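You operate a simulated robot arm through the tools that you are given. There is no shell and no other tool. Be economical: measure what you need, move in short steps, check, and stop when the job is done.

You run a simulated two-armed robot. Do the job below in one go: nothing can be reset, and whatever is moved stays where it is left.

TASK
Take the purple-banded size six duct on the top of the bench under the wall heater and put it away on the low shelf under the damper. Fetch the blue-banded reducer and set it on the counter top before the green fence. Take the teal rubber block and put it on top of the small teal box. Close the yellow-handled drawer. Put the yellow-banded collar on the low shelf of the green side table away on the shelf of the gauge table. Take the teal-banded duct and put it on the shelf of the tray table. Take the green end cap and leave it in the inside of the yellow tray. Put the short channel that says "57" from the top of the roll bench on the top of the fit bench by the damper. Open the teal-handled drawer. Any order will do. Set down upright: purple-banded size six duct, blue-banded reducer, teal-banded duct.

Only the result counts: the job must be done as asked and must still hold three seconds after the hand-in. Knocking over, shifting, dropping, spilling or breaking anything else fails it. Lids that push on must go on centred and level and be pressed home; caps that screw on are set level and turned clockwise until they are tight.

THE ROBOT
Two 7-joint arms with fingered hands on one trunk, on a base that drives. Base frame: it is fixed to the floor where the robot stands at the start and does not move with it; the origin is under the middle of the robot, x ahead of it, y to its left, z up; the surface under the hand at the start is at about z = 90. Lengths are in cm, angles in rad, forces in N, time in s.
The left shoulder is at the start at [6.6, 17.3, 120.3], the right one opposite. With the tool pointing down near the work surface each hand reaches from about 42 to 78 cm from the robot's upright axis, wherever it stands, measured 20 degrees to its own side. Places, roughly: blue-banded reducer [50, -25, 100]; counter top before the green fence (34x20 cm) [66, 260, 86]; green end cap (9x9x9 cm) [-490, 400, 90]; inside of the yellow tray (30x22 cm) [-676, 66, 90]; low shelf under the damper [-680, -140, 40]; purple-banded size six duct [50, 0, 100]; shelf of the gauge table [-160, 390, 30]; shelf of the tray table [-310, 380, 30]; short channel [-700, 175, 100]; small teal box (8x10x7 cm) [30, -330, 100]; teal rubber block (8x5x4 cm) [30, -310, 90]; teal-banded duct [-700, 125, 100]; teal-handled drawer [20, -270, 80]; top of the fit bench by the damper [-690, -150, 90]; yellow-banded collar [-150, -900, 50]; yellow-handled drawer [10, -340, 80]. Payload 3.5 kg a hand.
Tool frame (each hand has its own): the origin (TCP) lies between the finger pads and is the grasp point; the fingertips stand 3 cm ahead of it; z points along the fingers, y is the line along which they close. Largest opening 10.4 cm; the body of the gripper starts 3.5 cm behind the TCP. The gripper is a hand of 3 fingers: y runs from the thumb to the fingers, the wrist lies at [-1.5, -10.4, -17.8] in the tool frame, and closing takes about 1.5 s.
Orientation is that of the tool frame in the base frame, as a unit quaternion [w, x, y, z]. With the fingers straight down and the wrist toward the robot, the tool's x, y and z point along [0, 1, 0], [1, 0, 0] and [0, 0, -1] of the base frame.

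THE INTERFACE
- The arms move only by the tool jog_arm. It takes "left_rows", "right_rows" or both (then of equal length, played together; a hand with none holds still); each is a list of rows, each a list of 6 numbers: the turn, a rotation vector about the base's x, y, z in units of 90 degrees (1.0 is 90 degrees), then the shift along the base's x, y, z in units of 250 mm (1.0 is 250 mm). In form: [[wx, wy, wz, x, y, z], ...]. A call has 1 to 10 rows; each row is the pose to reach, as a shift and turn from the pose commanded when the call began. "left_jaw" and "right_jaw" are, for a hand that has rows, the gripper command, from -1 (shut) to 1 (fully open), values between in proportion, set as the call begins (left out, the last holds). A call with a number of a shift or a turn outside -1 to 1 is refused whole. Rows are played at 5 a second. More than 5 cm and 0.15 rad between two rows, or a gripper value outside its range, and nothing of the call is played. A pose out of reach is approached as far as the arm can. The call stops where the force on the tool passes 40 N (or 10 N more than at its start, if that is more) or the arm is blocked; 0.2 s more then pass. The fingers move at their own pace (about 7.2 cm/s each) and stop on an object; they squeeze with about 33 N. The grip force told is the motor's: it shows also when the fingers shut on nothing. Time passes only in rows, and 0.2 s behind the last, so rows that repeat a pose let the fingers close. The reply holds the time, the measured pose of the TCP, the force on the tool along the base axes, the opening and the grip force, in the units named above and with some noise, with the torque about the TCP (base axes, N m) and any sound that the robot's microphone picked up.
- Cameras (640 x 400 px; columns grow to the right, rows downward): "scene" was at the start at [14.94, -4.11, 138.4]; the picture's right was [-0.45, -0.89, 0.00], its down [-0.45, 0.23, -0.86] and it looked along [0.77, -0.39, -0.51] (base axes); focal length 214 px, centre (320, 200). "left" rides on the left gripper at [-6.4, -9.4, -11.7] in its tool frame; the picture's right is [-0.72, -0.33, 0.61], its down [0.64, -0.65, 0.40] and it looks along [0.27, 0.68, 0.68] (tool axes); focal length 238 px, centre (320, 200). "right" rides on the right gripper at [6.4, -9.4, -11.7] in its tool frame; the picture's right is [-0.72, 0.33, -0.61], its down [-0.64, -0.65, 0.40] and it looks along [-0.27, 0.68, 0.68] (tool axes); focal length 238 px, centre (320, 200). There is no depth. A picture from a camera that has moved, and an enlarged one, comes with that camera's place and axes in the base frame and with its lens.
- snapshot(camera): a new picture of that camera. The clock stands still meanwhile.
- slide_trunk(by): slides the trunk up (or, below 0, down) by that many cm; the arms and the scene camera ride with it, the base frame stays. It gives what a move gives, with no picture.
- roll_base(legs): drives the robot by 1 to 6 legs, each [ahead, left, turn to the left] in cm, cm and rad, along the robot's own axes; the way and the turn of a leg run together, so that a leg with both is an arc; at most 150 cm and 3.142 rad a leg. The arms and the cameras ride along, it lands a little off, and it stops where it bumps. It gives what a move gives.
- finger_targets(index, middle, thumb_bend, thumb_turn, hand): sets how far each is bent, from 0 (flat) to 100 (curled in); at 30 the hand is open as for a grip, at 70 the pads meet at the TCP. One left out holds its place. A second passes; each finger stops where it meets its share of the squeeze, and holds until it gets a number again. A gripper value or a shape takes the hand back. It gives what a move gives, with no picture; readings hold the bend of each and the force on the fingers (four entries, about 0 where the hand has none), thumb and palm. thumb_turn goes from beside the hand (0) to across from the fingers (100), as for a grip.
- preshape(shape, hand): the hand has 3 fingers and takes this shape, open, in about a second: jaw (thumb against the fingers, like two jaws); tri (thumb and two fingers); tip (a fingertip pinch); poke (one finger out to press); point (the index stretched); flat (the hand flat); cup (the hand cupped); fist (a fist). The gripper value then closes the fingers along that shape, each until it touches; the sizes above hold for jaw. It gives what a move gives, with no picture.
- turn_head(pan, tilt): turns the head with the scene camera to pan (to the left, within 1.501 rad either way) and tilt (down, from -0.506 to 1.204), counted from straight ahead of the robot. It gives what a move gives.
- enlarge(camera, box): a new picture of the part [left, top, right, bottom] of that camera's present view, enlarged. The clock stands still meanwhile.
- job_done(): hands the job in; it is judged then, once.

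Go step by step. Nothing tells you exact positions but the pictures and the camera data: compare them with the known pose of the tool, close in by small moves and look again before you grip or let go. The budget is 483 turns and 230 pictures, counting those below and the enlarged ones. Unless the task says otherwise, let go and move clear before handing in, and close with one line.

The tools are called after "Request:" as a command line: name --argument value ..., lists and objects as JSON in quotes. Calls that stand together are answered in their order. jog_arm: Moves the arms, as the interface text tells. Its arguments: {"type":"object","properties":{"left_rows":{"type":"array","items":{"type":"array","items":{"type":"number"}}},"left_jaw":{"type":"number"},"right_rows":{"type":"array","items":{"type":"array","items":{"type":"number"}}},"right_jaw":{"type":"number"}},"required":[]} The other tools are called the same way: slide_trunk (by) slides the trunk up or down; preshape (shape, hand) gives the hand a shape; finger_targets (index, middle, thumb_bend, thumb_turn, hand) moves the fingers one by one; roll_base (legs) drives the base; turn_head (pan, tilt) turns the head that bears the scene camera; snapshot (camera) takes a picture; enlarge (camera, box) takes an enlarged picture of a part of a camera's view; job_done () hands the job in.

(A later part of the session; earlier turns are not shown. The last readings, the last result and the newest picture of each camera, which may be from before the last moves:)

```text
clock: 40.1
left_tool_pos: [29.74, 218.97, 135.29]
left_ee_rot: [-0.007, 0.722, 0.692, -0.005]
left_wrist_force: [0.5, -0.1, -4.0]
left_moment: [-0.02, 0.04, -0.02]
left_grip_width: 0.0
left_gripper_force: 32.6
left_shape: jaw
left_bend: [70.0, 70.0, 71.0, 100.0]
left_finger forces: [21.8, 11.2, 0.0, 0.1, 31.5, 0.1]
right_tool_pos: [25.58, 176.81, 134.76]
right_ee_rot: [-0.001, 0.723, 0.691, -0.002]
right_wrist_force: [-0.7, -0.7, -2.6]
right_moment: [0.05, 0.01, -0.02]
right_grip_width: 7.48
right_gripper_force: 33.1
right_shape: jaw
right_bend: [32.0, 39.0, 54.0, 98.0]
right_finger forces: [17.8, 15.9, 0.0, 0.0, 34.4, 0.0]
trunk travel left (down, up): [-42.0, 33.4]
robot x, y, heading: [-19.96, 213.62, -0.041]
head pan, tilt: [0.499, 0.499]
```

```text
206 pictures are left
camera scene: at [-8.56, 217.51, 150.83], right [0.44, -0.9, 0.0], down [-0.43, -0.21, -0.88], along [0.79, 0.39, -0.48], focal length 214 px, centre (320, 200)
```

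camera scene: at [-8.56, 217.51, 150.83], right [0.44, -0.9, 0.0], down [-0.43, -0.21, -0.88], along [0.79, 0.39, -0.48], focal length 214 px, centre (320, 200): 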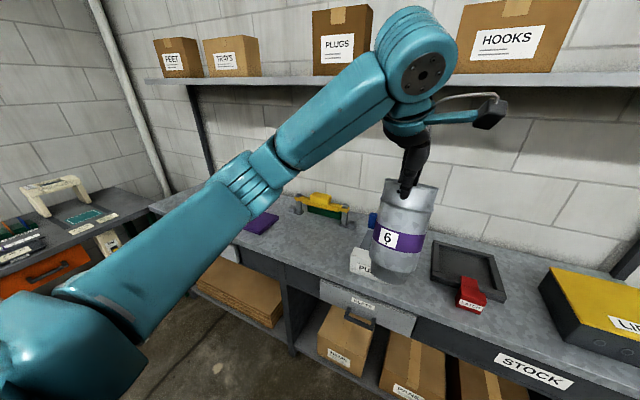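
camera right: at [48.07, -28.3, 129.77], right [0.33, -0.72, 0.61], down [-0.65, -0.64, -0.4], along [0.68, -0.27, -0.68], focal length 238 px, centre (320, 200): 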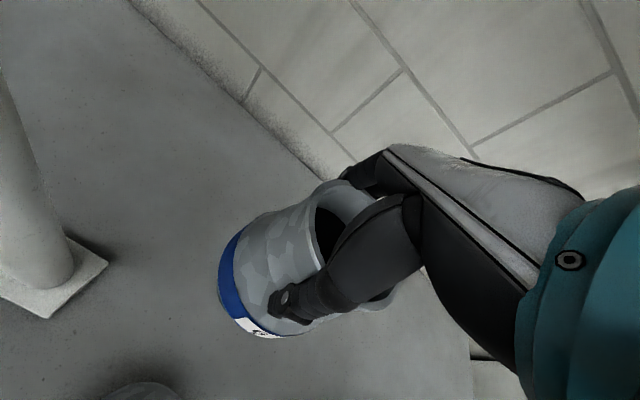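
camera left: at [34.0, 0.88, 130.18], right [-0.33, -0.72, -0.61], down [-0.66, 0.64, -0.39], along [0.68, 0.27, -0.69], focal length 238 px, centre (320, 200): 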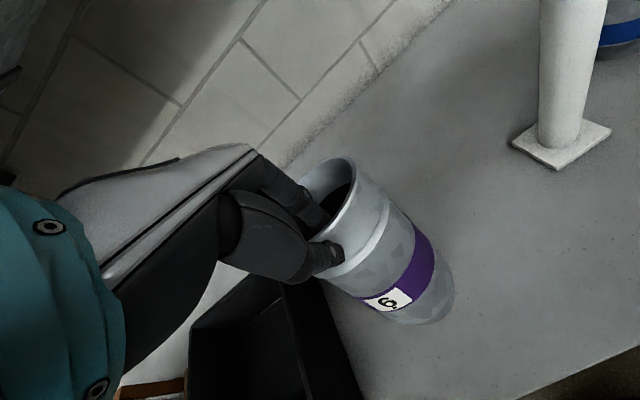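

The counter front edge is at x≈38. The yellow-green piece at about [88, 262] is likely the fence. I'll shift left and a bit closer, and look at the spot.

Request:
roll_base --legs '[[0, 0, 0.043], [0, 50, 0]]'

Request:
turn_head --pan -0.25 --tilt 0.55

Request:
snapshot --camera "scene"

Request:
snapshot --camera "right"

```text
clock: 43.4
left_tool_pos: [29.46, 271.0, 135.21]
left_ee_rot: [-0.008, 0.703, 0.711, -0.004]
left_wrist_force: [-0.3, -0.5, -3.2]
left_moment: [-0.01, 0.04, -0.01]
left_grip_width: 0.0
left_gripper_force: 33.2
left_shape: jaw
left_bend: [70.0, 70.0, 71.0, 100.0]
left_finger forces: [21.9, 11.3, 0.0, 0.0, 31.4, 0.0]
right_tool_pos: [27.4, 228.58, 134.98]
right_ee_rot: [-0.002, 0.704, 0.71, -0.002]
right_wrist_force: [0.2, 0.9, -2.8]
right_moment: [0.03, 0.0, 0.02]
right_grip_width: 7.49
right_gripper_force: 32.9
right_shape: jaw
right_bend: [32.0, 39.0, 54.0, 98.0]
right_finger forces: [17.7, 16.0, 0.0, 0.0, 34.3, 0.1]
trunk travel left (down, up): [-42.0, 33.4]
robot x, y, heading: [-20.18, 263.3, 0.006]
head pan, tilt: [0.499, 0.499]
```

```text
clock: 44.5
left_tool_pos: [29.33, 270.91, 135.27]
left_ee_rot: [-0.007, 0.704, 0.71, -0.003]
left_wrist_force: [0.6, 0.2, -2.9]
left_moment: [0.02, 0.05, 0.01]
left_grip_width: 0.04
left_gripper_force: 33.1
left_shape: jaw
left_bend: [70.0, 70.0, 71.0, 100.0]
left_finger forces: [21.9, 11.4, 0.0, 0.1, 31.4, 0.1]
right_tool_pos: [27.21, 228.83, 134.79]
right_ee_rot: [-0.001, 0.704, 0.71, -0.002]
right_wrist_force: [-0.2, 0.0, -2.5]
right_moment: [-0.01, 0.0, 0.0]
right_grip_width: 7.46
right_gripper_force: 33.5
right_shape: jaw
right_bend: [32.0, 39.0, 54.0, 98.0]
right_finger forces: [17.8, 16.0, 0.0, 0.1, 34.3, 0.0]
trunk travel left (down, up): [-42.0, 33.4]
robot x, y, heading: [-20.14, 263.13, 0.005]
head pan, tilt: [-0.25, 0.55]
```

```text
205 pictures are left
camera scene: at [-8.11, 261.04, 150.37], right [-0.24, -0.97, 0.0], down [-0.51, 0.13, -0.85], along [0.83, -0.2, -0.52], focal length 214 px, centre (320, 200)
```

scene: 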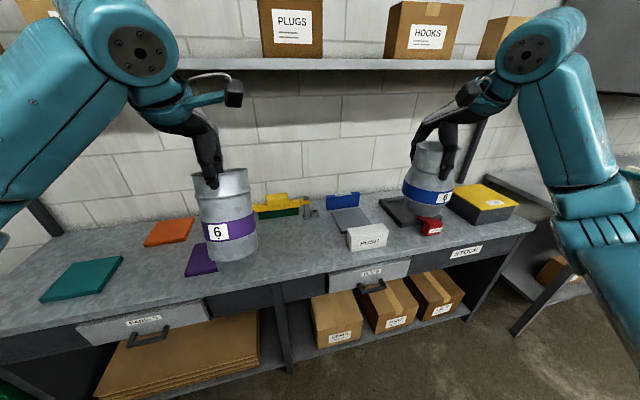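

```text
204 pictures are left
camera right: at [18.03, 235.08, 146.55], right [0.34, -0.72, 0.61], down [-0.65, -0.65, -0.4], along [0.68, -0.26, -0.68], focal length 238 px, centre (320, 200)
```

right: 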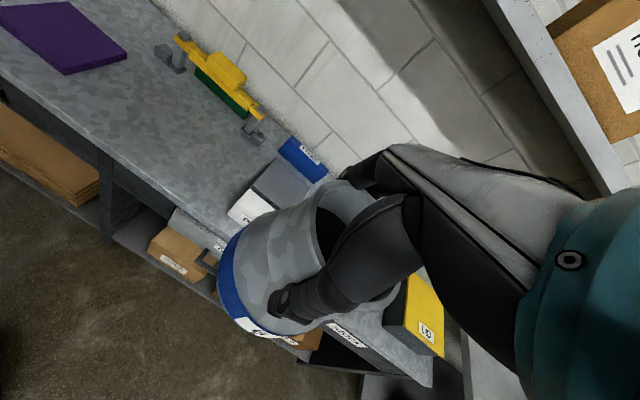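

The spot in front of the fence, around [66, 260], is clear. The purple sheet is at y≈290 and the white box at y≈231. I'll strafe left a bit and drive ahead.

Request:
roll_base --legs '[[0, 12, 0], [18, 0, 0]]'

Request:
jog_arm --right_rows '[[0, 0, 0, 0.1, 0.1, 0], [0, 0, 0, 0.2, 0.2, 0], [0, 0, 0, 0.35, 0.3, 0], [0, 0, 0, 0.5, 0.4, -0.05], [0, 0, 0, 0.65, 0.5, -0.1], [0, 0, 0, 0.75, 0.6, -0.2]]'

Request:
turn_head --pan -0.15 --tilt 0.65

Request:
snapshot --camera "scene"

Request:
snapshot --camera "right"

```text
clock: 46.9
left_tool_pos: [47.8, 283.44, 135.21]
left_ee_rot: [-0.008, 0.701, 0.713, -0.004]
left_wrist_force: [-0.1, -0.5, -4.3]
left_moment: [-0.01, 0.02, 0.04]
left_grip_width: 0.0
left_gripper_force: 33.2
left_shape: jaw
left_bend: [70.0, 70.0, 71.0, 100.0]
left_finger forces: [21.7, 11.5, 0.0, 0.1, 31.4, 0.0]
right_tool_pos: [46.03, 241.19, 134.85]
right_ee_rot: [-0.001, 0.702, 0.712, -0.002]
right_wrist_force: [0.4, 0.0, -2.3]
right_moment: [0.0, -0.02, 0.0]
right_grip_width: 7.45
right_gripper_force: 33.4
right_shape: jaw
right_bend: [32.0, 39.0, 54.0, 98.0]
right_finger forces: [17.8, 16.0, 0.0, 0.0, 34.3, 0.0]
trunk travel left (down, up): [-42.0, 33.4]
robot x, y, heading: [-2.03, 275.54, 0.011]
head pan, tilt: [-0.25, 0.55]
```

```text
clock: 48.3
left_tool_pos: [47.86, 283.48, 135.12]
left_ee_rot: [-0.007, 0.702, 0.712, -0.003]
left_wrist_force: [0.4, 0.0, -3.5]
left_moment: [0.05, 0.04, 0.01]
left_grip_width: 0.0
left_gripper_force: 32.6
left_shape: jaw
left_bend: [70.0, 70.0, 71.0, 100.0]
left_finger forces: [21.7, 11.5, 0.1, 0.0, 31.4, 0.1]
right_tool_pos: [64.81, 256.53, 129.92]
right_ee_rot: [-0.001, 0.702, 0.712, -0.002]
right_wrist_force: [-0.2, 0.2, -2.1]
right_moment: [0.01, -0.06, 0.03]
right_grip_width: 7.47
right_gripper_force: 33.4
right_shape: jaw
right_bend: [32.0, 39.0, 54.0, 98.0]
right_finger forces: [17.1, 16.0, 0.0, 0.1, 33.3, 0.0]
trunk travel left (down, up): [-42.0, 33.4]
robot x, y, heading: [-1.5, 275.22, 0.012]
head pan, tilt: [-0.25, 0.55]
```

```text
clock: 49.0
left_tool_pos: [47.77, 283.39, 135.3]
left_ee_rot: [-0.007, 0.702, 0.713, -0.003]
left_wrist_force: [0.1, -0.1, -3.5]
left_moment: [-0.01, 0.04, -0.01]
left_grip_width: 0.0
left_gripper_force: 33.1
left_shape: jaw
left_bend: [70.0, 70.0, 71.0, 100.0]
left_finger forces: [21.7, 11.6, 0.0, 0.1, 31.5, 0.0]
right_tool_pos: [64.74, 256.52, 130.01]
right_ee_rot: [-0.002, 0.702, 0.712, -0.002]
right_wrist_force: [0.7, 0.0, -2.4]
right_moment: [0.01, -0.01, 0.01]
right_grip_width: 7.47
right_gripper_force: 32.8
right_shape: jaw
right_bend: [32.0, 39.0, 54.0, 98.0]
right_finger forces: [17.0, 15.9, 0.0, 0.1, 33.4, 0.0]
trunk travel left (down, up): [-42.0, 33.4]
robot x, y, heading: [-1.75, 275.18, 0.013]
head pan, tilt: [-0.15, 0.649]
```

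```text
203 pictures are left
camera scene: at [10.22, 274.13, 149.5], right [-0.14, -0.99, 0.0], down [-0.6, 0.08, -0.8], along [0.79, -0.11, -0.6], focal length 214 px, centre (320, 200)
```

scene: 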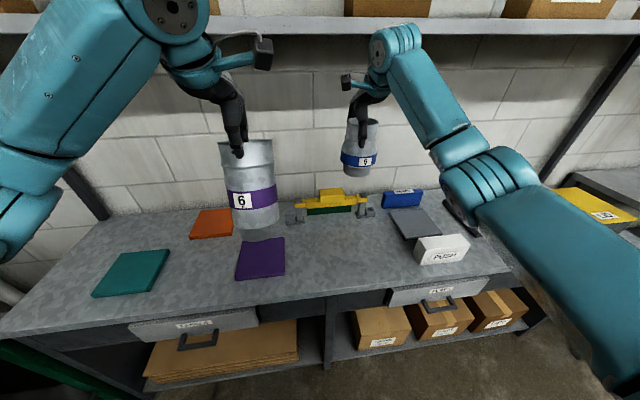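

```text
202 pictures are left
camera right: at [55.4, 262.71, 141.69], right [0.34, -0.71, 0.61], down [-0.65, -0.65, -0.4], along [0.68, -0.26, -0.68], focal length 238 px, centre (320, 200)
```

right: 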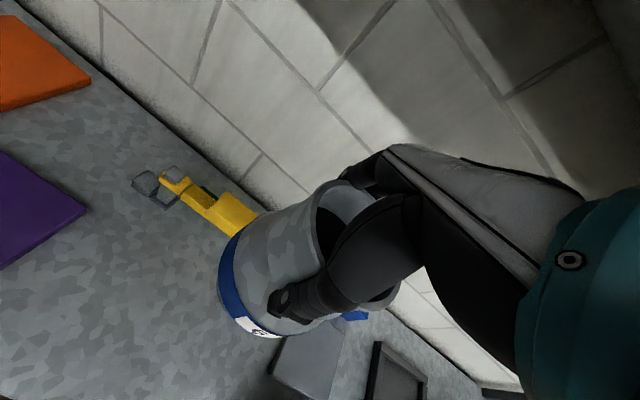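

The fence is at [85, 259] and the spot in front of it is empty. Lowering the reducer there.

Request:
jog_arm --right_rows '[[0, 0, 0, 0.04, 0.1, -0.1], [0, 0, 0, 0.04, 0.1, -0.28], [0, 0, 0, 0.04, 0.1, -0.46], [0, 0, 0, 0.04, 0.1, -0.64], [0, 0, 0, 0.04, 0.1, -0.82], [0, 0, 0, 0.04, 0.1, -1.0]]'

Request:
jog_arm --right_rows '[[0, 0, 0, 0, 0, -0.1], [0, 0, 0, 0, 0, -0.16], [0, 0, 0, 0, 0, -0.19], [0, 0, 0, 0, 0, -0.22], [0, 0, 0, 0, 0, -0.25], [0, 0, 0, 0, 0, -0.28]]'

```text
clock: 50.4
left_tool_pos: [47.84, 283.4, 135.22]
left_ee_rot: [-0.007, 0.702, 0.712, -0.004]
left_wrist_force: [-0.1, -0.6, -2.9]
left_moment: [-0.02, 0.07, 0.01]
left_grip_width: 0.01
left_gripper_force: 33.7
left_shape: jaw
left_bend: [70.0, 70.0, 71.0, 100.0]
left_finger forces: [21.6, 11.6, 0.0, 0.0, 31.4, 0.1]
right_tool_pos: [65.88, 258.42, 104.78]
right_ee_rot: [-0.001, 0.702, 0.712, -0.002]
right_wrist_force: [0.9, 0.4, -2.4]
right_moment: [0.04, 0.0, 0.02]
right_grip_width: 7.47
right_gripper_force: 32.4
right_shape: jaw
right_bend: [32.0, 39.0, 54.0, 98.0]
right_finger forces: [16.7, 16.0, 0.0, 0.0, 32.8, 0.0]
trunk travel left (down, up): [-42.0, 33.4]
robot x, y, heading: [-1.73, 275.2, 0.013]
head pan, tilt: [-0.15, 0.649]
```

```text
clock: 51.8
left_tool_pos: [47.47, 283.44, 135.45]
left_ee_rot: [-0.007, 0.701, 0.713, -0.003]
left_wrist_force: [0.0, -0.4, -3.8]
left_moment: [0.02, 0.05, 0.01]
left_grip_width: 0.0
left_gripper_force: 32.7
left_shape: jaw
left_bend: [70.0, 70.0, 71.0, 100.0]
left_finger forces: [21.9, 11.6, 0.0, 0.0, 31.6, 0.1]
right_tool_pos: [65.87, 258.57, 98.25]
right_ee_rot: [0.001, 0.702, 0.713, 0.002]
right_wrist_force: [-3.6, 0.7, 12.6]
right_moment: [-0.16, -0.09, -0.04]
right_grip_width: 7.42
right_gripper_force: 33.1
right_shape: jaw
right_bend: [32.0, 39.0, 54.0, 98.0]
right_finger forces: [16.9, 15.7, 0.0, 0.1, 36.9, 0.1]
trunk travel left (down, up): [-42.0, 33.4]
robot x, y, heading: [-2.04, 275.28, 0.014]
head pan, tilt: [-0.15, 0.649]
```

It has touched down (12.6 N). Releasing and lifting straight up.

Request:
jog_arm --right_rows '[[0, 0, 0, 0, 0, 0.01], [0, 0, 0, 0, 0, 0.01], [0, 0, 0, 0, 0, 0.01], [0, 0, 0, 0, 0, 0.01], [0, 0, 0, 0, 0, 0.01], [0, 0, 0, 0, 0, 0.01], [0, 0, 0, 0, 0, 0.1], [0, 0, 0, 0, 0, 0.3], [0, 0, 0, 0, 0, 0.5], [0, 0, 0, 0, 0, 0.7]]' --right_jaw 1

Request:
snapshot --camera "right"

Request:
snapshot --camera "scene"

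```text
clock: 54.0
left_tool_pos: [47.7, 283.46, 135.28]
left_ee_rot: [-0.007, 0.702, 0.713, -0.003]
left_wrist_force: [-0.2, -0.3, -3.7]
left_moment: [0.01, 0.02, 0.01]
left_grip_width: 0.01
left_gripper_force: 32.7
left_shape: jaw
left_bend: [70.0, 70.0, 71.0, 100.0]
left_finger forces: [21.7, 11.5, 0.0, 0.0, 31.6, 0.0]
right_tool_pos: [65.32, 258.5, 115.18]
right_ee_rot: [-0.001, 0.702, 0.712, -0.002]
right_wrist_force: [0.0, 0.5, -0.2]
right_moment: [0.0, 0.0, -0.01]
right_grip_width: 10.4
right_gripper_force: 0.1
right_shape: jaw
right_bend: [30.0, 30.0, 30.0, 97.0]
right_finger forces: [0.0, 0.0, 0.0, 0.1, 0.0, 0.0]
trunk travel left (down, up): [-42.0, 33.4]
robot x, y, heading: [-1.88, 275.15, 0.013]
head pan, tilt: [-0.15, 0.649]
```

```text
201 pictures are left
camera right: at [56.05, 264.84, 126.79], right [0.34, -0.71, 0.61], down [-0.65, -0.65, -0.4], along [0.68, -0.26, -0.68], focal length 238 px, centre (320, 200)
```

right: 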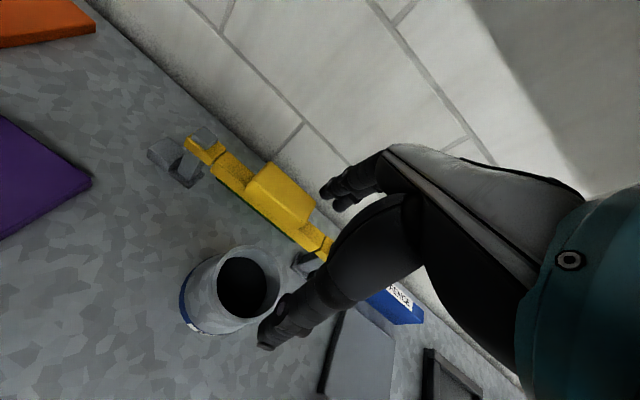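

```text
200 pictures are left
camera scene: at [10.17, 274.21, 149.5], right [-0.14, -0.99, 0.0], down [-0.6, 0.08, -0.8], along [0.79, -0.11, -0.6], focal length 214 px, centre (320, 200)
```

scene: 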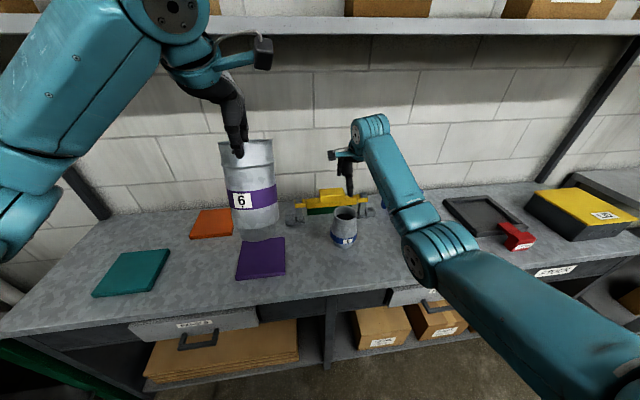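

The reducer stands upright in front of the green bar. I'll zoom in to be sure that really is the green fence.

Request:
enlarge --camera "scene" --box '[260, 160, 440, 272]'

Request:
enlarge --camera "right" --box '[130, 110, 450, 350]'

```text
3.56 times, centred on (350, 216) of scene
camera zoom: at [10.17, 274.21, 149.5], right [-0.14, -0.99, 0.0], down [-0.6, 0.08, -0.8], along [0.79, -0.11, -0.6], focal length 763 px, centre (213, 143)
```

zoom: 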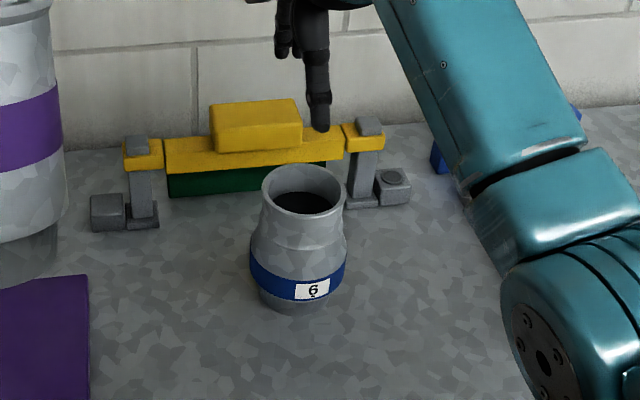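

```text
1.67 times, centred on (290, 230) of right
camera zoom: at [56.05, 264.84, 126.79], right [0.34, -0.71, 0.61], down [-0.65, -0.65, -0.4], along [0.68, -0.26, -0.68], focal length 397 px, centre (370, 150)
```

zoom: 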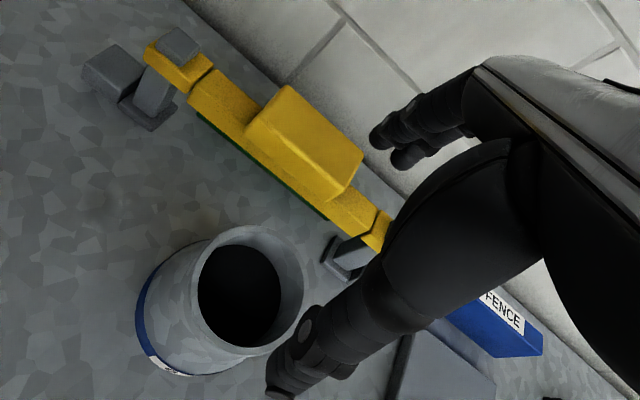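

That's the green fence, so the reducer is placed. I'll retract the right hand, back off and turn to view the room toward -x.

Request:
jog_arm --right_rows '[[0, 0, 0, -0.05, -0.05, 0.2], [0, 0, 0, -0.15, -0.1, 0.4], [0, 0, 0, -0.3, -0.2, 0.55], [0, 0, 0, -0.45, -0.3, 0.6], [0, 0, 0, -0.6, -0.4, 0.6], [0, 0, 0, -0.75, -0.5, 0.6]]'

Request:
roll_base --legs '[[-60, 0, 0], [0, 0, 1.57]]'

Request:
turn_head --pan 1.3 --tilt 0.3

Request:
snapshot --camera "scene"

Request:
turn_head --pan 0.3 --tilt 0.3

Request:
snapshot --camera "scene"

```text
refused: row 1 steps farther than a row can; nothing moved
```

```text
clock: 61.1
left_tool_pos: [-67.46, 324.86, 135.34]
left_ee_rot: [-0.002, 0.028, 1.0, -0.007]
left_wrist_force: [-0.8, 0.3, -2.9]
left_moment: [-0.05, -0.01, 0.01]
left_grip_width: 0.0
left_gripper_force: 33.0
left_shape: jaw
left_bend: [70.0, 70.0, 71.0, 100.0]
left_finger forces: [21.0, 11.6, 0.1, 0.1, 30.6, 0.0]
right_tool_pos: [-41.4, 340.76, 115.08]
right_ee_rot: [0.001, 0.027, 1.0, -0.003]
right_wrist_force: [0.5, 0.1, -0.4]
right_moment: [0.01, -0.04, 0.01]
right_grip_width: 10.41
right_gripper_force: 0.1
right_shape: jaw
right_bend: [30.0, 30.0, 30.0, 97.0]
right_finger forces: [0.0, 0.1, 0.1, 0.0, 0.0, 0.0]
trunk travel left (down, up): [-42.0, 33.4]
robot x, y, heading: [-63.16, 274.95, 1.513]
head pan, tilt: [-0.15, 0.649]
```

```text
clock: 62.7
left_tool_pos: [-67.47, 324.81, 135.37]
left_ee_rot: [-0.003, 0.027, 1.0, -0.008]
left_wrist_force: [-0.5, 0.4, -3.2]
left_moment: [-0.09, 0.03, -0.01]
left_grip_width: 0.0
left_gripper_force: 32.8
left_shape: jaw
left_bend: [70.0, 70.0, 71.0, 100.0]
left_finger forces: [21.1, 11.4, 0.1, 0.1, 30.7, 0.0]
right_tool_pos: [-41.34, 340.78, 115.11]
right_ee_rot: [0.001, 0.028, 1.0, -0.003]
right_wrist_force: [-0.5, 0.4, 0.0]
right_moment: [0.01, 0.0, -0.01]
right_grip_width: 10.37
right_gripper_force: 0.0
right_shape: jaw
right_bend: [30.0, 30.0, 30.0, 97.0]
right_finger forces: [0.0, 0.0, 0.0, 0.1, 0.0, 0.1]
trunk travel left (down, up): [-42.0, 33.4]
robot x, y, heading: [-63.17, 275.01, 1.511]
head pan, tilt: [1.3, 0.3]
```

```text
197 pictures are left
camera scene: at [-71.48, 281.29, 152.67], right [0.32, 0.95, 0.0], down [0.28, -0.1, -0.96], along [-0.9, 0.31, -0.3], focal length 214 px, centre (320, 200)
```

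scene: 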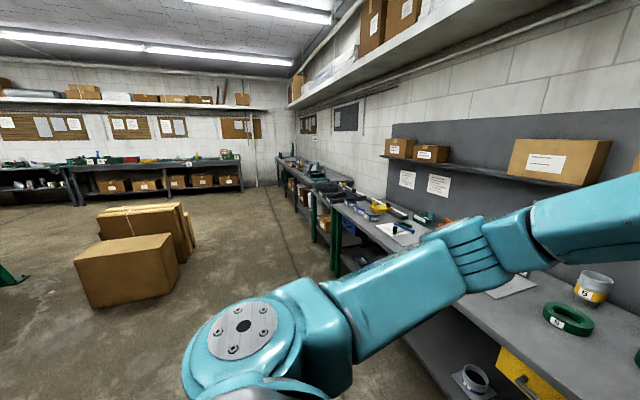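

```text
clock: 63.9
left_tool_pos: [-67.37, 324.76, 135.32]
left_ee_rot: [-0.002, 0.026, 1.0, -0.008]
left_wrist_force: [-0.2, 0.4, -3.9]
left_moment: [-0.03, 0.0, 0.0]
left_grip_width: 0.0
left_gripper_force: 32.9
left_shape: jaw
left_bend: [70.0, 70.0, 71.0, 100.0]
left_finger forces: [21.1, 11.3, 0.1, 0.1, 30.6, 0.0]
right_tool_pos: [-41.38, 340.71, 115.06]
right_ee_rot: [0.001, 0.028, 1.0, -0.003]
right_wrist_force: [-0.7, 0.4, -0.7]
right_moment: [0.02, 0.02, 0.01]
right_grip_width: 10.37
right_gripper_force: 0.1
right_shape: jaw
right_bend: [30.0, 30.0, 30.0, 97.0]
right_finger forces: [0.0, 0.0, 0.0, 0.1, 0.0, 0.0]
trunk travel left (down, up): [-42.0, 33.4]
robot x, y, heading: [-62.77, 274.85, 1.513]
head pan, tilt: [0.3, 0.3]
```

```text
196 pictures are left
camera scene: at [-64.89, 287.33, 152.67], right [0.97, 0.24, 0.0], down [0.07, -0.29, -0.96], along [-0.23, 0.93, -0.3], focal length 214 px, centre (320, 200)
```

scene: 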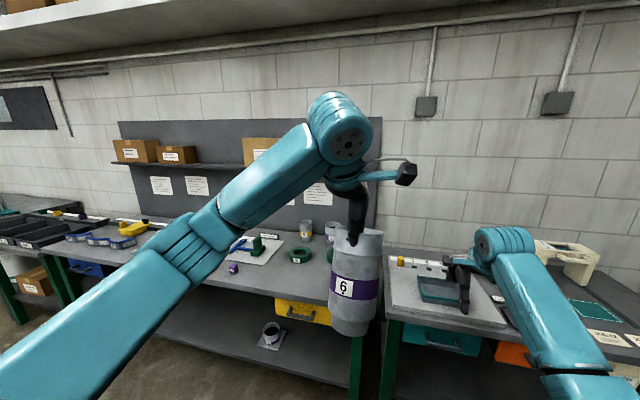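

Careful: the retraction was refused, but nothing was touched. The corridor along y≈275 toward -x is clear, with cartons at y<205 and tables at y>350. I'll retract the right hand properly now.

Request:
jog_arm --right_rows '[[0, 0, 0, 0, 0, 0.18], [0, 0, 0, 0, -0.03, 0.36], [0, 0, 0, 0, -0.12, 0.5], [0, 0, 0, 0, -0.28, 0.6], [0, 0, 0, 0, -0.46, 0.6], [0, 0, 0, 0, -0.64, 0.6]]'

```text
clock: 65.3
left_tool_pos: [-67.48, 324.81, 135.3]
left_ee_rot: [-0.003, 0.027, 1.0, -0.007]
left_wrist_force: [0.2, 0.1, -3.4]
left_moment: [-0.08, 0.03, -0.01]
left_grip_width: 0.0
left_gripper_force: 33.3
left_shape: jaw
left_bend: [70.0, 70.0, 71.0, 100.0]
left_finger forces: [21.3, 11.4, 0.0, 0.1, 31.0, 0.1]
right_tool_pos: [-41.29, 324.69, 129.9]
right_ee_rot: [0.002, 0.028, 1.0, -0.003]
right_wrist_force: [0.0, -0.7, -0.4]
right_moment: [0.0, -0.02, 0.0]
right_grip_width: 10.39
right_gripper_force: 0.0
right_shape: jaw
right_bend: [30.0, 30.0, 30.0, 98.0]
right_finger forces: [0.0, 0.0, 0.0, 0.0, 0.0, 0.1]
trunk travel left (down, up): [-42.0, 33.4]
robot x, y, heading: [-62.9, 275.09, 1.512]
head pan, tilt: [0.3, 0.3]
```

Now strafe along the corridor toward x≈-470, facing the tables.

Request:
roll_base --legs '[[0, 0, 0.058], [0, 135, 0], [0, 135, 0], [0, 130, 0]]'

Request:
turn_head --pan 0.0 --tilt 0.45

Request:
snapshot --camera "scene"

```text
clock: 85.0
left_tool_pos: [-469.73, 310.42, 135.29]
left_ee_rot: [-0.002, -0.013, 1.0, -0.008]
left_wrist_force: [0.0, -0.9, -3.8]
left_moment: [-0.11, 0.02, 0.01]
left_grip_width: 0.0
left_gripper_force: 32.2
left_shape: jaw
left_bend: [70.0, 70.0, 71.0, 100.0]
left_finger forces: [21.2, 11.6, 0.0, 0.0, 30.6, 0.1]
right_tool_pos: [-443.72, 312.57, 129.85]
right_ee_rot: [0.0, -0.012, 1.0, -0.002]
right_wrist_force: [0.5, 0.0, -0.6]
right_moment: [0.0, -0.03, 0.03]
right_grip_width: 10.41
right_gripper_force: 0.1
right_shape: jaw
right_bend: [30.0, 30.0, 30.0, 98.0]
right_finger forces: [0.0, 0.0, 0.1, 0.0, 0.0, 0.0]
trunk travel left (down, up): [-42.0, 33.4]
robot x, y, heading: [-461.11, 261.08, 1.595]
head pan, tilt: [0.3, 0.3]
```

```text
clock: 85.8
left_tool_pos: [-469.73, 310.62, 135.27]
left_ee_rot: [-0.003, -0.013, 1.0, -0.008]
left_wrist_force: [-0.2, -0.9, -3.1]
left_moment: [-0.05, 0.03, -0.01]
left_grip_width: 0.01
left_gripper_force: 33.6
left_shape: jaw
left_bend: [70.0, 70.0, 71.0, 100.0]
left_finger forces: [21.1, 11.7, 0.0, 0.0, 30.8, 0.0]
right_tool_pos: [-443.71, 312.56, 129.85]
right_ee_rot: [0.001, -0.013, 1.0, -0.003]
right_wrist_force: [-0.4, -0.9, -0.1]
right_moment: [-0.01, 0.01, -0.02]
right_grip_width: 10.37
right_gripper_force: 0.0
right_shape: jaw
right_bend: [30.0, 30.0, 30.0, 98.0]
right_finger forces: [0.1, 0.0, 0.0, 0.0, 0.0, 0.1]
trunk travel left (down, up): [-42.0, 33.4]
robot x, y, heading: [-461.34, 260.89, 1.59]
head pan, tilt: [0.0, 0.45]
```

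```text
195 pictures are left
camera scene: at [-461.48, 273.68, 151.28], right [1.0, 0.02, 0.0], down [0.01, -0.43, -0.9], along [-0.02, 0.9, -0.44], focal length 214 px, centre (320, 200)
```

scene: 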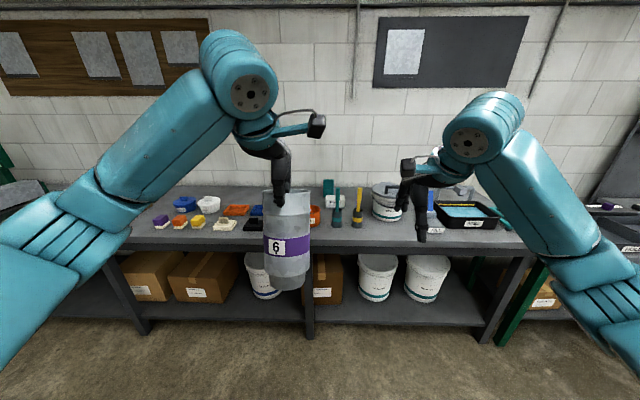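

The cap should be right behind the held duct in this view. I'll strafe left so the right hand faces it.

Request:
roll_base --legs '[[0, 48, -0.02]]'

Request:
turn_head --pan -0.1 --tilt 0.5

Request:
snapshot --camera "scene"

```text
clock: 88.6
left_tool_pos: [-516.09, 310.12, 135.28]
left_ee_rot: [-0.003, -0.003, 1.0, -0.008]
left_wrist_force: [0.3, 0.6, -3.7]
left_moment: [-0.07, 0.01, -0.03]
left_grip_width: 0.0
left_gripper_force: 33.4
left_shape: jaw
left_bend: [70.0, 70.0, 71.0, 100.0]
left_finger forces: [21.0, 11.5, 0.0, 0.0, 30.7, 0.0]
right_tool_pos: [-490.18, 311.52, 129.82]
right_ee_rot: [0.001, -0.002, 1.0, -0.002]
right_wrist_force: [0.5, -0.1, 0.1]
right_moment: [-0.04, -0.02, 0.01]
right_grip_width: 10.4
right_gripper_force: 0.0
right_shape: jaw
right_bend: [30.0, 30.0, 30.0, 98.0]
right_finger forces: [0.0, 0.1, 0.1, 0.0, 0.1, 0.0]
trunk travel left (down, up): [-42.0, 33.4]
robot x, y, heading: [-508.45, 260.73, 1.576]
head pan, tilt: [0.0, 0.45]
```

```text
clock: 89.3
left_tool_pos: [-516.07, 310.18, 135.16]
left_ee_rot: [-0.003, -0.003, 1.0, -0.008]
left_wrist_force: [0.0, -0.5, -3.2]
left_moment: [-0.06, -0.01, -0.01]
left_grip_width: 0.02
left_gripper_force: 33.0
left_shape: jaw
left_bend: [70.0, 70.0, 71.0, 100.0]
left_finger forces: [21.1, 11.6, 0.0, 0.0, 30.8, 0.1]
right_tool_pos: [-490.03, 311.66, 129.83]
right_ee_rot: [0.001, -0.001, 1.0, -0.003]
right_wrist_force: [-0.7, 0.6, 0.5]
right_moment: [0.02, 0.0, 0.01]
right_grip_width: 10.39
right_gripper_force: 0.1
right_shape: jaw
right_bend: [30.0, 30.0, 30.0, 98.0]
right_finger forces: [0.0, 0.1, 0.0, 0.0, 0.1, 0.1]
trunk travel left (down, up): [-42.0, 33.4]
robot x, y, heading: [-508.33, 260.25, 1.573]
head pan, tilt: [-0.099, 0.499]
```

```text
194 pictures are left
camera scene: at [-507.7, 272.96, 150.83], right [1.0, -0.1, 0.0], down [-0.05, -0.48, -0.88], along [0.08, 0.87, -0.48], focal length 214 px, centre (320, 200)
```

scene: 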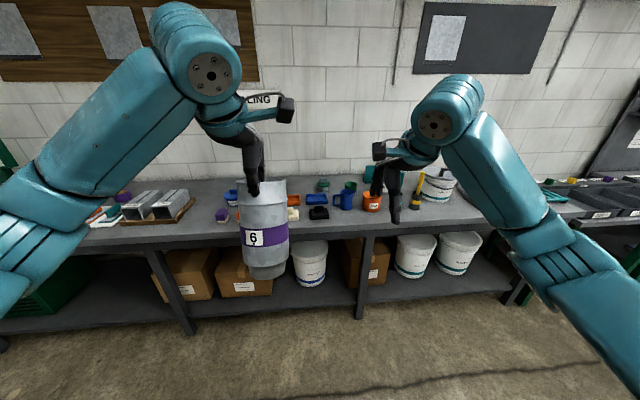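

Request:
enlarge --camera "scene" --box '[200, 160, 460, 250]'

```text
2.46 times, centred on (330, 205) of scene
camera zoom: at [-507.7, 272.96, 150.83], right [1.0, -0.1, 0.0], down [-0.05, -0.48, -0.88], along [0.08, 0.87, -0.48], focal length 528 px, centre (295, 188)
```

zoom: 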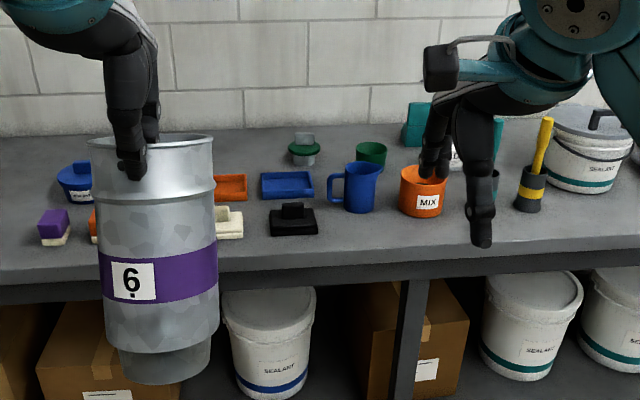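

The green-flanged cap is at about [-493, 400]. A green cup nearby sits at [-476, 395]. I'll drive closer for a better look.

Request:
roll_base --legs '[[60, 0, 0]]'

Request:
snapshot --camera "right"

Request:
snapshot --camera "scene"

```text
clock: 92.7
left_tool_pos: [-517.13, 370.7, 135.35]
left_ee_rot: [-0.003, -0.009, 1.0, -0.009]
left_wrist_force: [-0.4, 0.4, -4.0]
left_moment: [-0.1, 0.0, 0.0]
left_grip_width: 0.02
left_gripper_force: 33.0
left_shape: jaw
left_bend: [70.0, 70.0, 71.0, 100.0]
left_finger forces: [20.9, 11.7, 0.0, 0.0, 30.7, 0.0]
right_tool_pos: [-491.12, 372.55, 129.78]
right_ee_rot: [0.001, -0.008, 1.0, -0.002]
right_wrist_force: [0.5, 0.7, -0.6]
right_moment: [0.01, -0.03, -0.01]
right_grip_width: 10.39
right_gripper_force: 0.1
right_shape: jaw
right_bend: [30.0, 30.0, 30.0, 98.0]
right_finger forces: [0.1, 0.1, 0.0, 0.0, 0.0, 0.0]
trunk travel left (down, up): [-42.0, 33.4]
robot x, y, heading: [-508.95, 321.24, 1.582]
head pan, tilt: [-0.099, 0.499]
```

```text
192 pictures are left
camera right: at [-497.27, 363.06, 141.51], right [0.71, 0.34, 0.61], down [0.65, -0.64, -0.4], along [0.26, 0.68, -0.68], focal length 238 px, centre (320, 200)
```

right: 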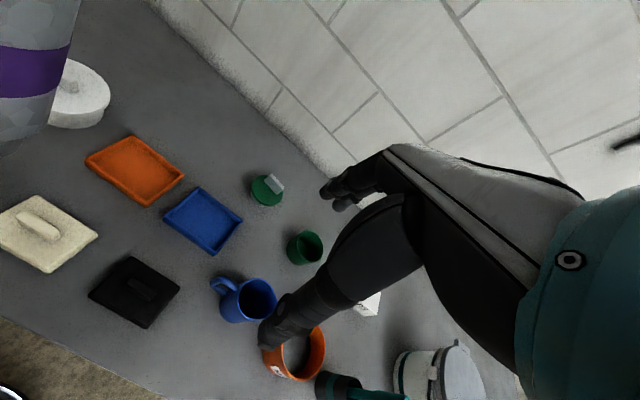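

```text
191 pictures are left
camera scene: at [-508.34, 333.66, 150.83], right [1.0, -0.09, 0.0], down [-0.04, -0.48, -0.88], along [0.07, 0.87, -0.48], focal length 214 px, centre (320, 200)
```

scene: 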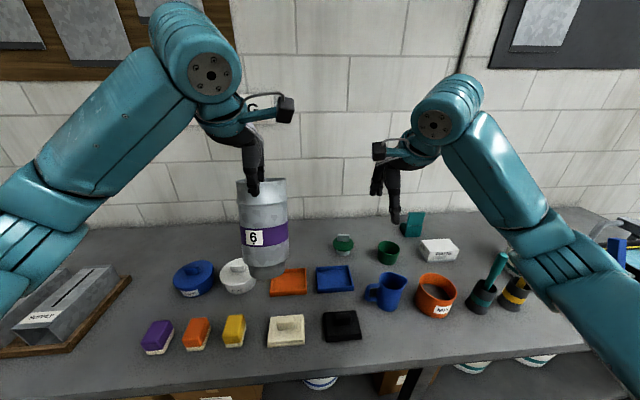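

Request:
enlarge --camera "right" --box '[220, 150, 350, 280]'

Request:
enlarge --camera "scene" --box '[290, 200, 450, 300]'

```text
3.08 times, centred on (285, 215) of right
camera zoom: at [-497.27, 363.06, 141.51], right [0.71, 0.34, 0.61], down [0.65, -0.64, -0.4], along [0.26, 0.68, -0.68], focal length 733 px, centre (428, 154)
```

zoom: 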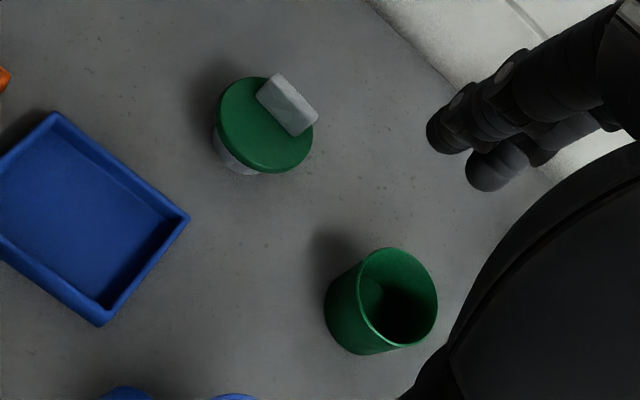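

```text
4.00 times, centred on (370, 250) of scene
camera zoom: at [-508.34, 333.66, 150.83], right [1.0, -0.09, 0.0], down [-0.04, -0.48, -0.88], along [0.07, 0.87, -0.48], focal length 858 px, centre (120, 0)
```

zoom: 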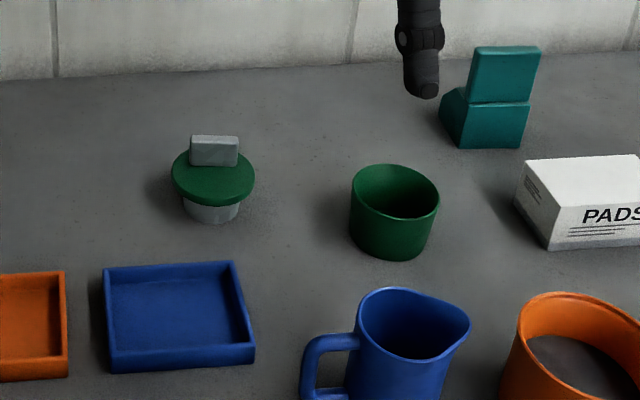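

The green-flanged cap with the grey tab is the end cap, at [-492.3, 404.5] on a table at z≈84, tab top ≈93. I'll drive 10 cm closer and bring the right hand over it.

Request:
roll_base --legs '[[10, 0, -0.01]]'

Request:
jog_arm --right_rows '[[0, 0, 0, 0, 0.15, -0.1], [0, 0, 0, 0, 0.3, -0.2], [0, 0, 0, 0, 0.45, -0.3], [0, 0, 0, 0, 0.6, -0.4], [0, 0, 0, 0, 0.75, -0.5], [0, 0, 0, 0, 0.85, -0.65], [0, 0, 0, 0, 0.85, -0.8]]' --right_jaw 1

Request:
snapshot --camera "right"

```text
clock: 93.8
left_tool_pos: [-516.74, 380.57, 135.2]
left_ee_rot: [-0.002, -0.004, 1.0, -0.008]
left_wrist_force: [0.0, 0.1, -3.8]
left_moment: [-0.05, 0.01, -0.02]
left_grip_width: 0.01
left_gripper_force: 33.1
left_shape: jaw
left_bend: [70.0, 70.0, 71.0, 100.0]
left_finger forces: [21.0, 11.9, 0.0, 0.1, 30.8, 0.0]
right_tool_pos: [-490.74, 382.2, 129.82]
right_ee_rot: [0.001, -0.004, 1.0, -0.002]
right_wrist_force: [0.0, 0.5, 0.4]
right_moment: [-0.03, 0.01, -0.03]
right_grip_width: 10.36
right_gripper_force: 0.2
right_shape: jaw
right_bend: [30.0, 30.0, 30.0, 98.0]
right_finger forces: [0.1, 0.1, 0.0, 0.0, 0.1, 0.0]
trunk travel left (down, up): [-42.0, 33.4]
robot x, y, heading: [-509.36, 330.98, 1.573]
head pan, tilt: [-0.099, 0.499]
```

```text
clock: 95.4
left_tool_pos: [-516.54, 380.62, 135.22]
left_ee_rot: [-0.003, -0.004, 1.0, -0.007]
left_wrist_force: [-0.2, -0.3, -2.7]
left_moment: [-0.04, -0.02, -0.03]
left_grip_width: 0.01
left_gripper_force: 33.1
left_shape: jaw
left_bend: [70.0, 70.0, 71.0, 100.0]
left_finger forces: [20.9, 12.4, 0.0, 0.0, 30.9, 0.0]
right_tool_pos: [-490.39, 403.15, 109.68]
right_ee_rot: [0.0, -0.003, 1.0, -0.002]
right_wrist_force: [-0.3, -0.1, -0.6]
right_moment: [0.02, 0.02, 0.0]
right_grip_width: 10.4
right_gripper_force: 0.1
right_shape: jaw
right_bend: [30.0, 30.0, 30.0, 97.0]
right_finger forces: [0.1, 0.0, 0.1, 0.0, 0.0, 0.0]
right hand out of reach, approached as far as the arm can: row 7
trunk travel left (down, up): [-42.0, 33.4]
robot x, y, heading: [-509.1, 331.02, 1.574]
head pan, tilt: [-0.099, 0.499]
```

```text
188 pictures are left
camera right: at [-496.74, 393.76, 121.36], right [0.72, 0.33, 0.61], down [0.65, -0.65, -0.4], along [0.26, 0.68, -0.68], focal length 238 px, centre (320, 200)
```

right: 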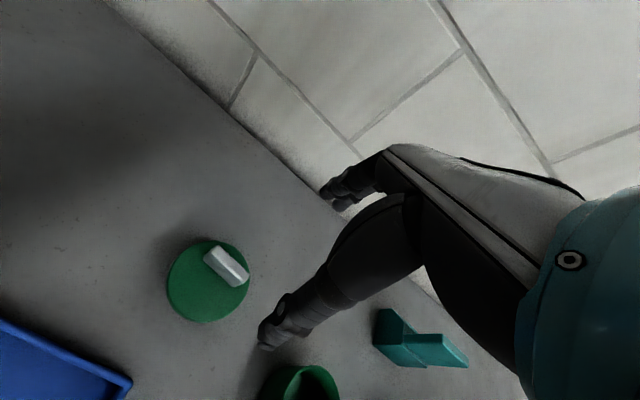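

The tab is at [-492.4, 404.3]. The raised trunk limits my reach, so I'll lower it by 10.

Request:
slide_trunk --by -10

Request:
jog_arm --right_rows '[[0, 0, 0, -0.08, 0.045, 0], [0, 0, 0, -0.08, 0.045, -0.1]]'

Request:
snapshot --camera "right"

```text
clock: 96.8
left_tool_pos: [-516.74, 380.45, 125.25]
left_ee_rot: [-0.003, -0.004, 1.0, -0.007]
left_wrist_force: [-0.1, 0.1, -3.4]
left_moment: [-0.03, -0.01, 0.0]
left_grip_width: 0.0
left_gripper_force: 33.1
left_shape: jaw
left_bend: [70.0, 70.0, 71.0, 100.0]
left_finger forces: [21.1, 12.0, 0.0, 0.0, 31.0, 0.0]
right_tool_pos: [-490.73, 402.96, 99.94]
right_ee_rot: [0.0, -0.003, 1.0, -0.002]
right_wrist_force: [-0.7, 0.5, -0.1]
right_moment: [0.0, 0.01, 0.01]
right_grip_width: 10.42
right_gripper_force: 0.1
right_shape: jaw
right_bend: [30.0, 30.0, 30.0, 97.0]
right_finger forces: [0.0, 0.1, 0.0, 0.1, 0.1, 0.0]
trunk travel left (down, up): [-32.0, 43.4]
robot x, y, heading: [-509.16, 330.86, 1.578]
head pan, tilt: [-0.099, 0.499]
```

```text
clock: 97.3
left_tool_pos: [-516.69, 380.53, 125.22]
left_ee_rot: [-0.003, -0.003, 1.0, -0.007]
left_wrist_force: [-0.1, 0.3, -3.9]
left_moment: [-0.08, 0.05, 0.04]
left_grip_width: 0.0
left_gripper_force: 33.2
left_shape: jaw
left_bend: [70.0, 70.0, 71.0, 100.0]
left_finger forces: [21.1, 12.1, 0.0, 0.0, 30.9, 0.1]
right_tool_pos: [-492.6, 404.09, 97.26]
right_ee_rot: [0.002, -0.004, 1.0, -0.002]
right_wrist_force: [0.6, 0.2, 0.8]
right_moment: [-0.04, 0.01, 0.02]
right_grip_width: 10.4
right_gripper_force: 0.0
right_shape: jaw
right_bend: [30.0, 30.0, 30.0, 97.0]
right_finger forces: [0.0, 0.0, 0.0, 0.0, 0.0, 0.1]
trunk travel left (down, up): [-32.0, 43.4]
robot x, y, heading: [-509.05, 330.46, 1.576]
head pan, tilt: [-0.099, 0.499]
```

```text
187 pictures are left
camera right: at [-498.9, 394.62, 108.95], right [0.72, 0.33, 0.61], down [0.65, -0.65, -0.4], along [0.27, 0.68, -0.68], focal length 238 px, centre (320, 200)
```

right: 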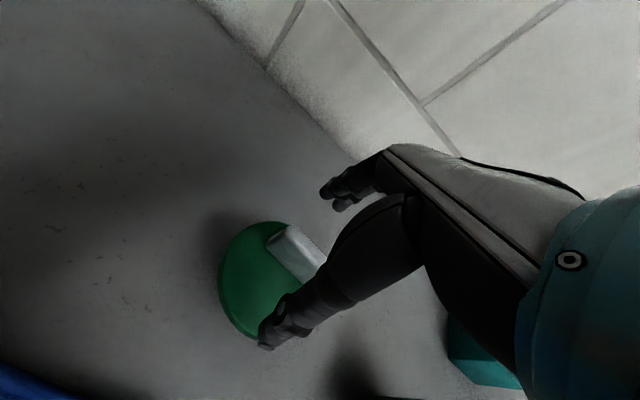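

Aligned over the tab. Lowering and closing.

Request:
jog_arm --right_rows '[[0, 0, 0, 0.01, 0.015, -0.08], [0, 0, 0, 0.01, 0.015, -0.16], [0, 0, 0, 0.01, 0.015, -0.18]]'

Request:
jog_arm --right_rows '[[0, 0, 0, 0, 0, 0], [0, 0, 0, 0, 0, 0], [0, 0, 0, 0, 0, 0], [0, 0, 0, 0, 0, 0], [0, 0, 0, 0, 0, 0], [0, 0, 0, 0, 0, 0], [0, 0, 0, 0, 0, 0], [0, 0, 0, 0, 0, 0]]' --right_jaw -1

Request:
snapshot --camera "right"

```text
clock: 98.2
left_tool_pos: [-516.8, 380.38, 125.26]
left_ee_rot: [-0.004, -0.003, 1.0, -0.009]
left_wrist_force: [0.1, 1.0, -2.9]
left_moment: [-0.06, 0.01, 0.0]
left_grip_width: 0.02
left_gripper_force: 33.4
left_shape: jaw
left_bend: [70.0, 70.0, 71.0, 100.0]
left_finger forces: [21.0, 12.1, 0.0, 0.1, 30.9, 0.0]
right_tool_pos: [-492.66, 404.78, 94.18]
right_ee_rot: [0.0, -0.003, 1.0, 0.012]
right_wrist_force: [-1.0, -4.7, 21.1]
right_moment: [-1.28, -0.02, 0.02]
right_grip_width: 10.39
right_gripper_force: 0.0
right_shape: jaw
right_bend: [30.0, 30.0, 20.0, 98.0]
right_finger forces: [0.0, 0.0, 0.0, 0.0, 21.2, 0.0]
trunk travel left (down, up): [-32.0, 43.4]
robot x, y, heading: [-509.06, 330.87, 1.576]
head pan, tilt: [-0.099, 0.499]
stopped in row 3 (right hand): the force on the tool passed its limit at 42 N (the readings are from after the stop); the commanded pose is now the measured one
```

```text
clock: 100.0
left_tool_pos: [-516.86, 380.24, 125.34]
left_ee_rot: [-0.003, -0.004, 1.0, -0.006]
left_wrist_force: [0.6, 0.3, -3.3]
left_moment: [-0.06, 0.02, 0.05]
left_grip_width: 0.0
left_gripper_force: 33.0
left_shape: jaw
left_bend: [70.0, 70.0, 71.0, 100.0]
left_finger forces: [21.0, 12.0, 0.0, 0.0, 31.0, 0.1]
right_tool_pos: [-492.63, 404.73, 94.21]
right_ee_rot: [0.0, -0.003, 1.0, 0.011]
right_wrist_force: [-0.5, -4.2, 28.9]
right_moment: [-1.45, 0.02, -0.05]
right_grip_width: 5.3
right_gripper_force: 32.7
right_shape: jaw
right_bend: [71.0, 70.0, 25.0, 98.0]
right_finger forces: [17.1, 8.2, 0.1, 0.0, 42.6, 0.1]
trunk travel left (down, up): [-32.0, 43.4]
robot x, y, heading: [-509.25, 330.67, 1.576]
head pan, tilt: [-0.099, 0.499]
```

```text
186 pictures are left
camera right: at [-498.83, 394.86, 105.68], right [0.72, 0.32, 0.62], down [0.65, -0.64, -0.42], along [0.26, 0.7, -0.66], focal length 238 px, centre (320, 200)
```

right: 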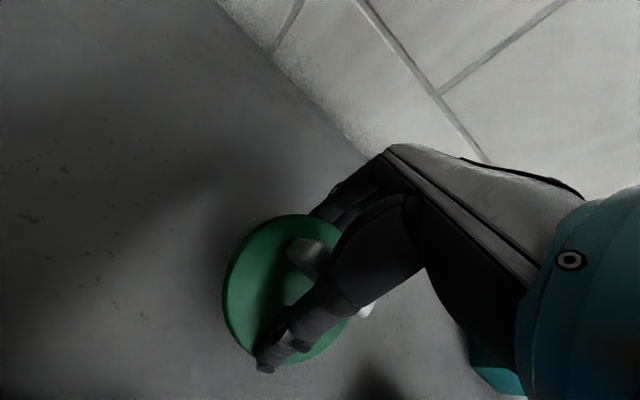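

The thumb pressed on the flange. I'll open, raise 1 cm and close on the tab only.

Request:
jog_arm --right_rows '[[0, 0, 0, 0, 0, 0], [0, 0, 0, 0, 0, 0], [0, 0, 0, 0, 0, 0], [0, 0, 0, 0, 0, 0], [-0.015, 0, 0, 0, 0, 0.02], [-0.015, 0, 0, 0, 0, 0.045], [-0.015, 0, 0, 0, 0, 0.045]]' --right_jaw 1

Request:
snapshot --camera "right"

```text
clock: 101.6
left_tool_pos: [-516.69, 380.44, 125.27]
left_ee_rot: [-0.002, -0.004, 1.0, -0.008]
left_wrist_force: [-0.3, -0.5, -3.4]
left_moment: [-0.05, 0.01, -0.01]
left_grip_width: 0.01
left_gripper_force: 32.8
left_shape: jaw
left_bend: [70.0, 70.0, 71.0, 100.0]
left_finger forces: [21.0, 12.0, 0.0, 0.0, 30.9, 0.0]
right_tool_pos: [-492.33, 404.48, 94.61]
right_ee_rot: [0.0, -0.004, 1.0, -0.006]
right_wrist_force: [-0.7, 0.6, 0.4]
right_moment: [0.0, -0.02, 0.04]
right_grip_width: 10.38
right_gripper_force: 0.0
right_shape: jaw
right_bend: [30.0, 30.0, 30.0, 98.0]
right_finger forces: [0.0, 0.0, 0.0, 0.0, 0.0, 0.1]
trunk travel left (down, up): [-32.0, 43.4]
robot x, y, heading: [-509.09, 330.94, 1.574]
head pan, tilt: [-0.099, 0.499]
```

```text
185 pictures are left
camera right: at [-498.66, 395.13, 106.46], right [0.72, 0.34, 0.61], down [0.65, -0.65, -0.4], along [0.26, 0.68, -0.69], focal length 238 px, centre (320, 200)
```

right: 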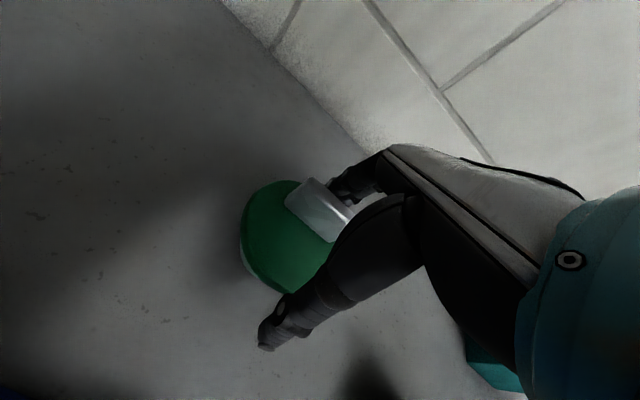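

The cap slid about 3 cm away from me. I'll re-centre on it.

Request:
jog_arm --right_rows '[[0, 0, 0, -0.02, 0.05, 0.04], [0, 0, 0, -0.03, 0.11, 0.04]]'

Request:
enlarge --camera "right" --box '[200, 140, 400, 360]'

```text
clock: 102.2
left_tool_pos: [-516.81, 380.55, 125.33]
left_ee_rot: [-0.003, -0.004, 1.0, -0.007]
left_wrist_force: [-0.7, -0.3, -3.2]
left_moment: [-0.09, 0.01, -0.03]
left_grip_width: 0.0
left_gripper_force: 32.8
left_shape: jaw
left_bend: [70.0, 70.0, 71.0, 100.0]
left_finger forces: [20.9, 12.1, 0.0, 0.1, 31.0, 0.1]
right_tool_pos: [-492.95, 404.65, 95.83]
right_ee_rot: [-0.001, -0.004, 1.0, -0.005]
right_wrist_force: [0.1, -0.6, 0.0]
right_moment: [-0.04, 0.02, -0.01]
right_grip_width: 10.37
right_gripper_force: 0.1
right_shape: jaw
right_bend: [30.0, 30.0, 30.0, 98.0]
right_finger forces: [0.1, 0.0, 0.1, 0.0, 0.1, 0.0]
right hand out of reach, approached as far as the arm can: row 1, 2
trunk travel left (down, up): [-32.0, 43.4]
robot x, y, heading: [-509.14, 330.9, 1.576]
head pan, tilt: [-0.099, 0.499]
```

```text
1.82 times, centred on (300, 250) of right
camera zoom: at [-499.05, 395.31, 107.59], right [0.72, 0.34, 0.61], down [0.65, -0.65, -0.4], along [0.26, 0.68, -0.69], focal length 433 px, centre (356, 109)
```

zoom: 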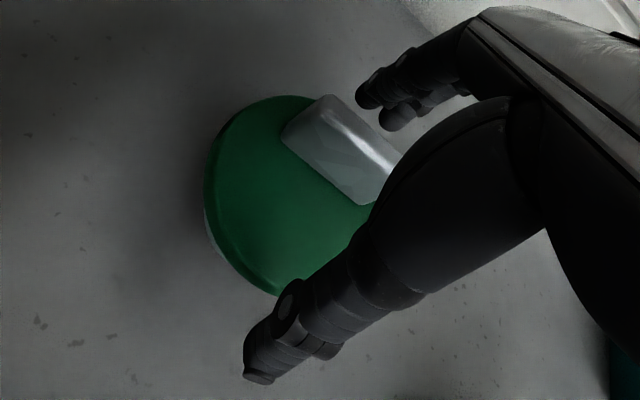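

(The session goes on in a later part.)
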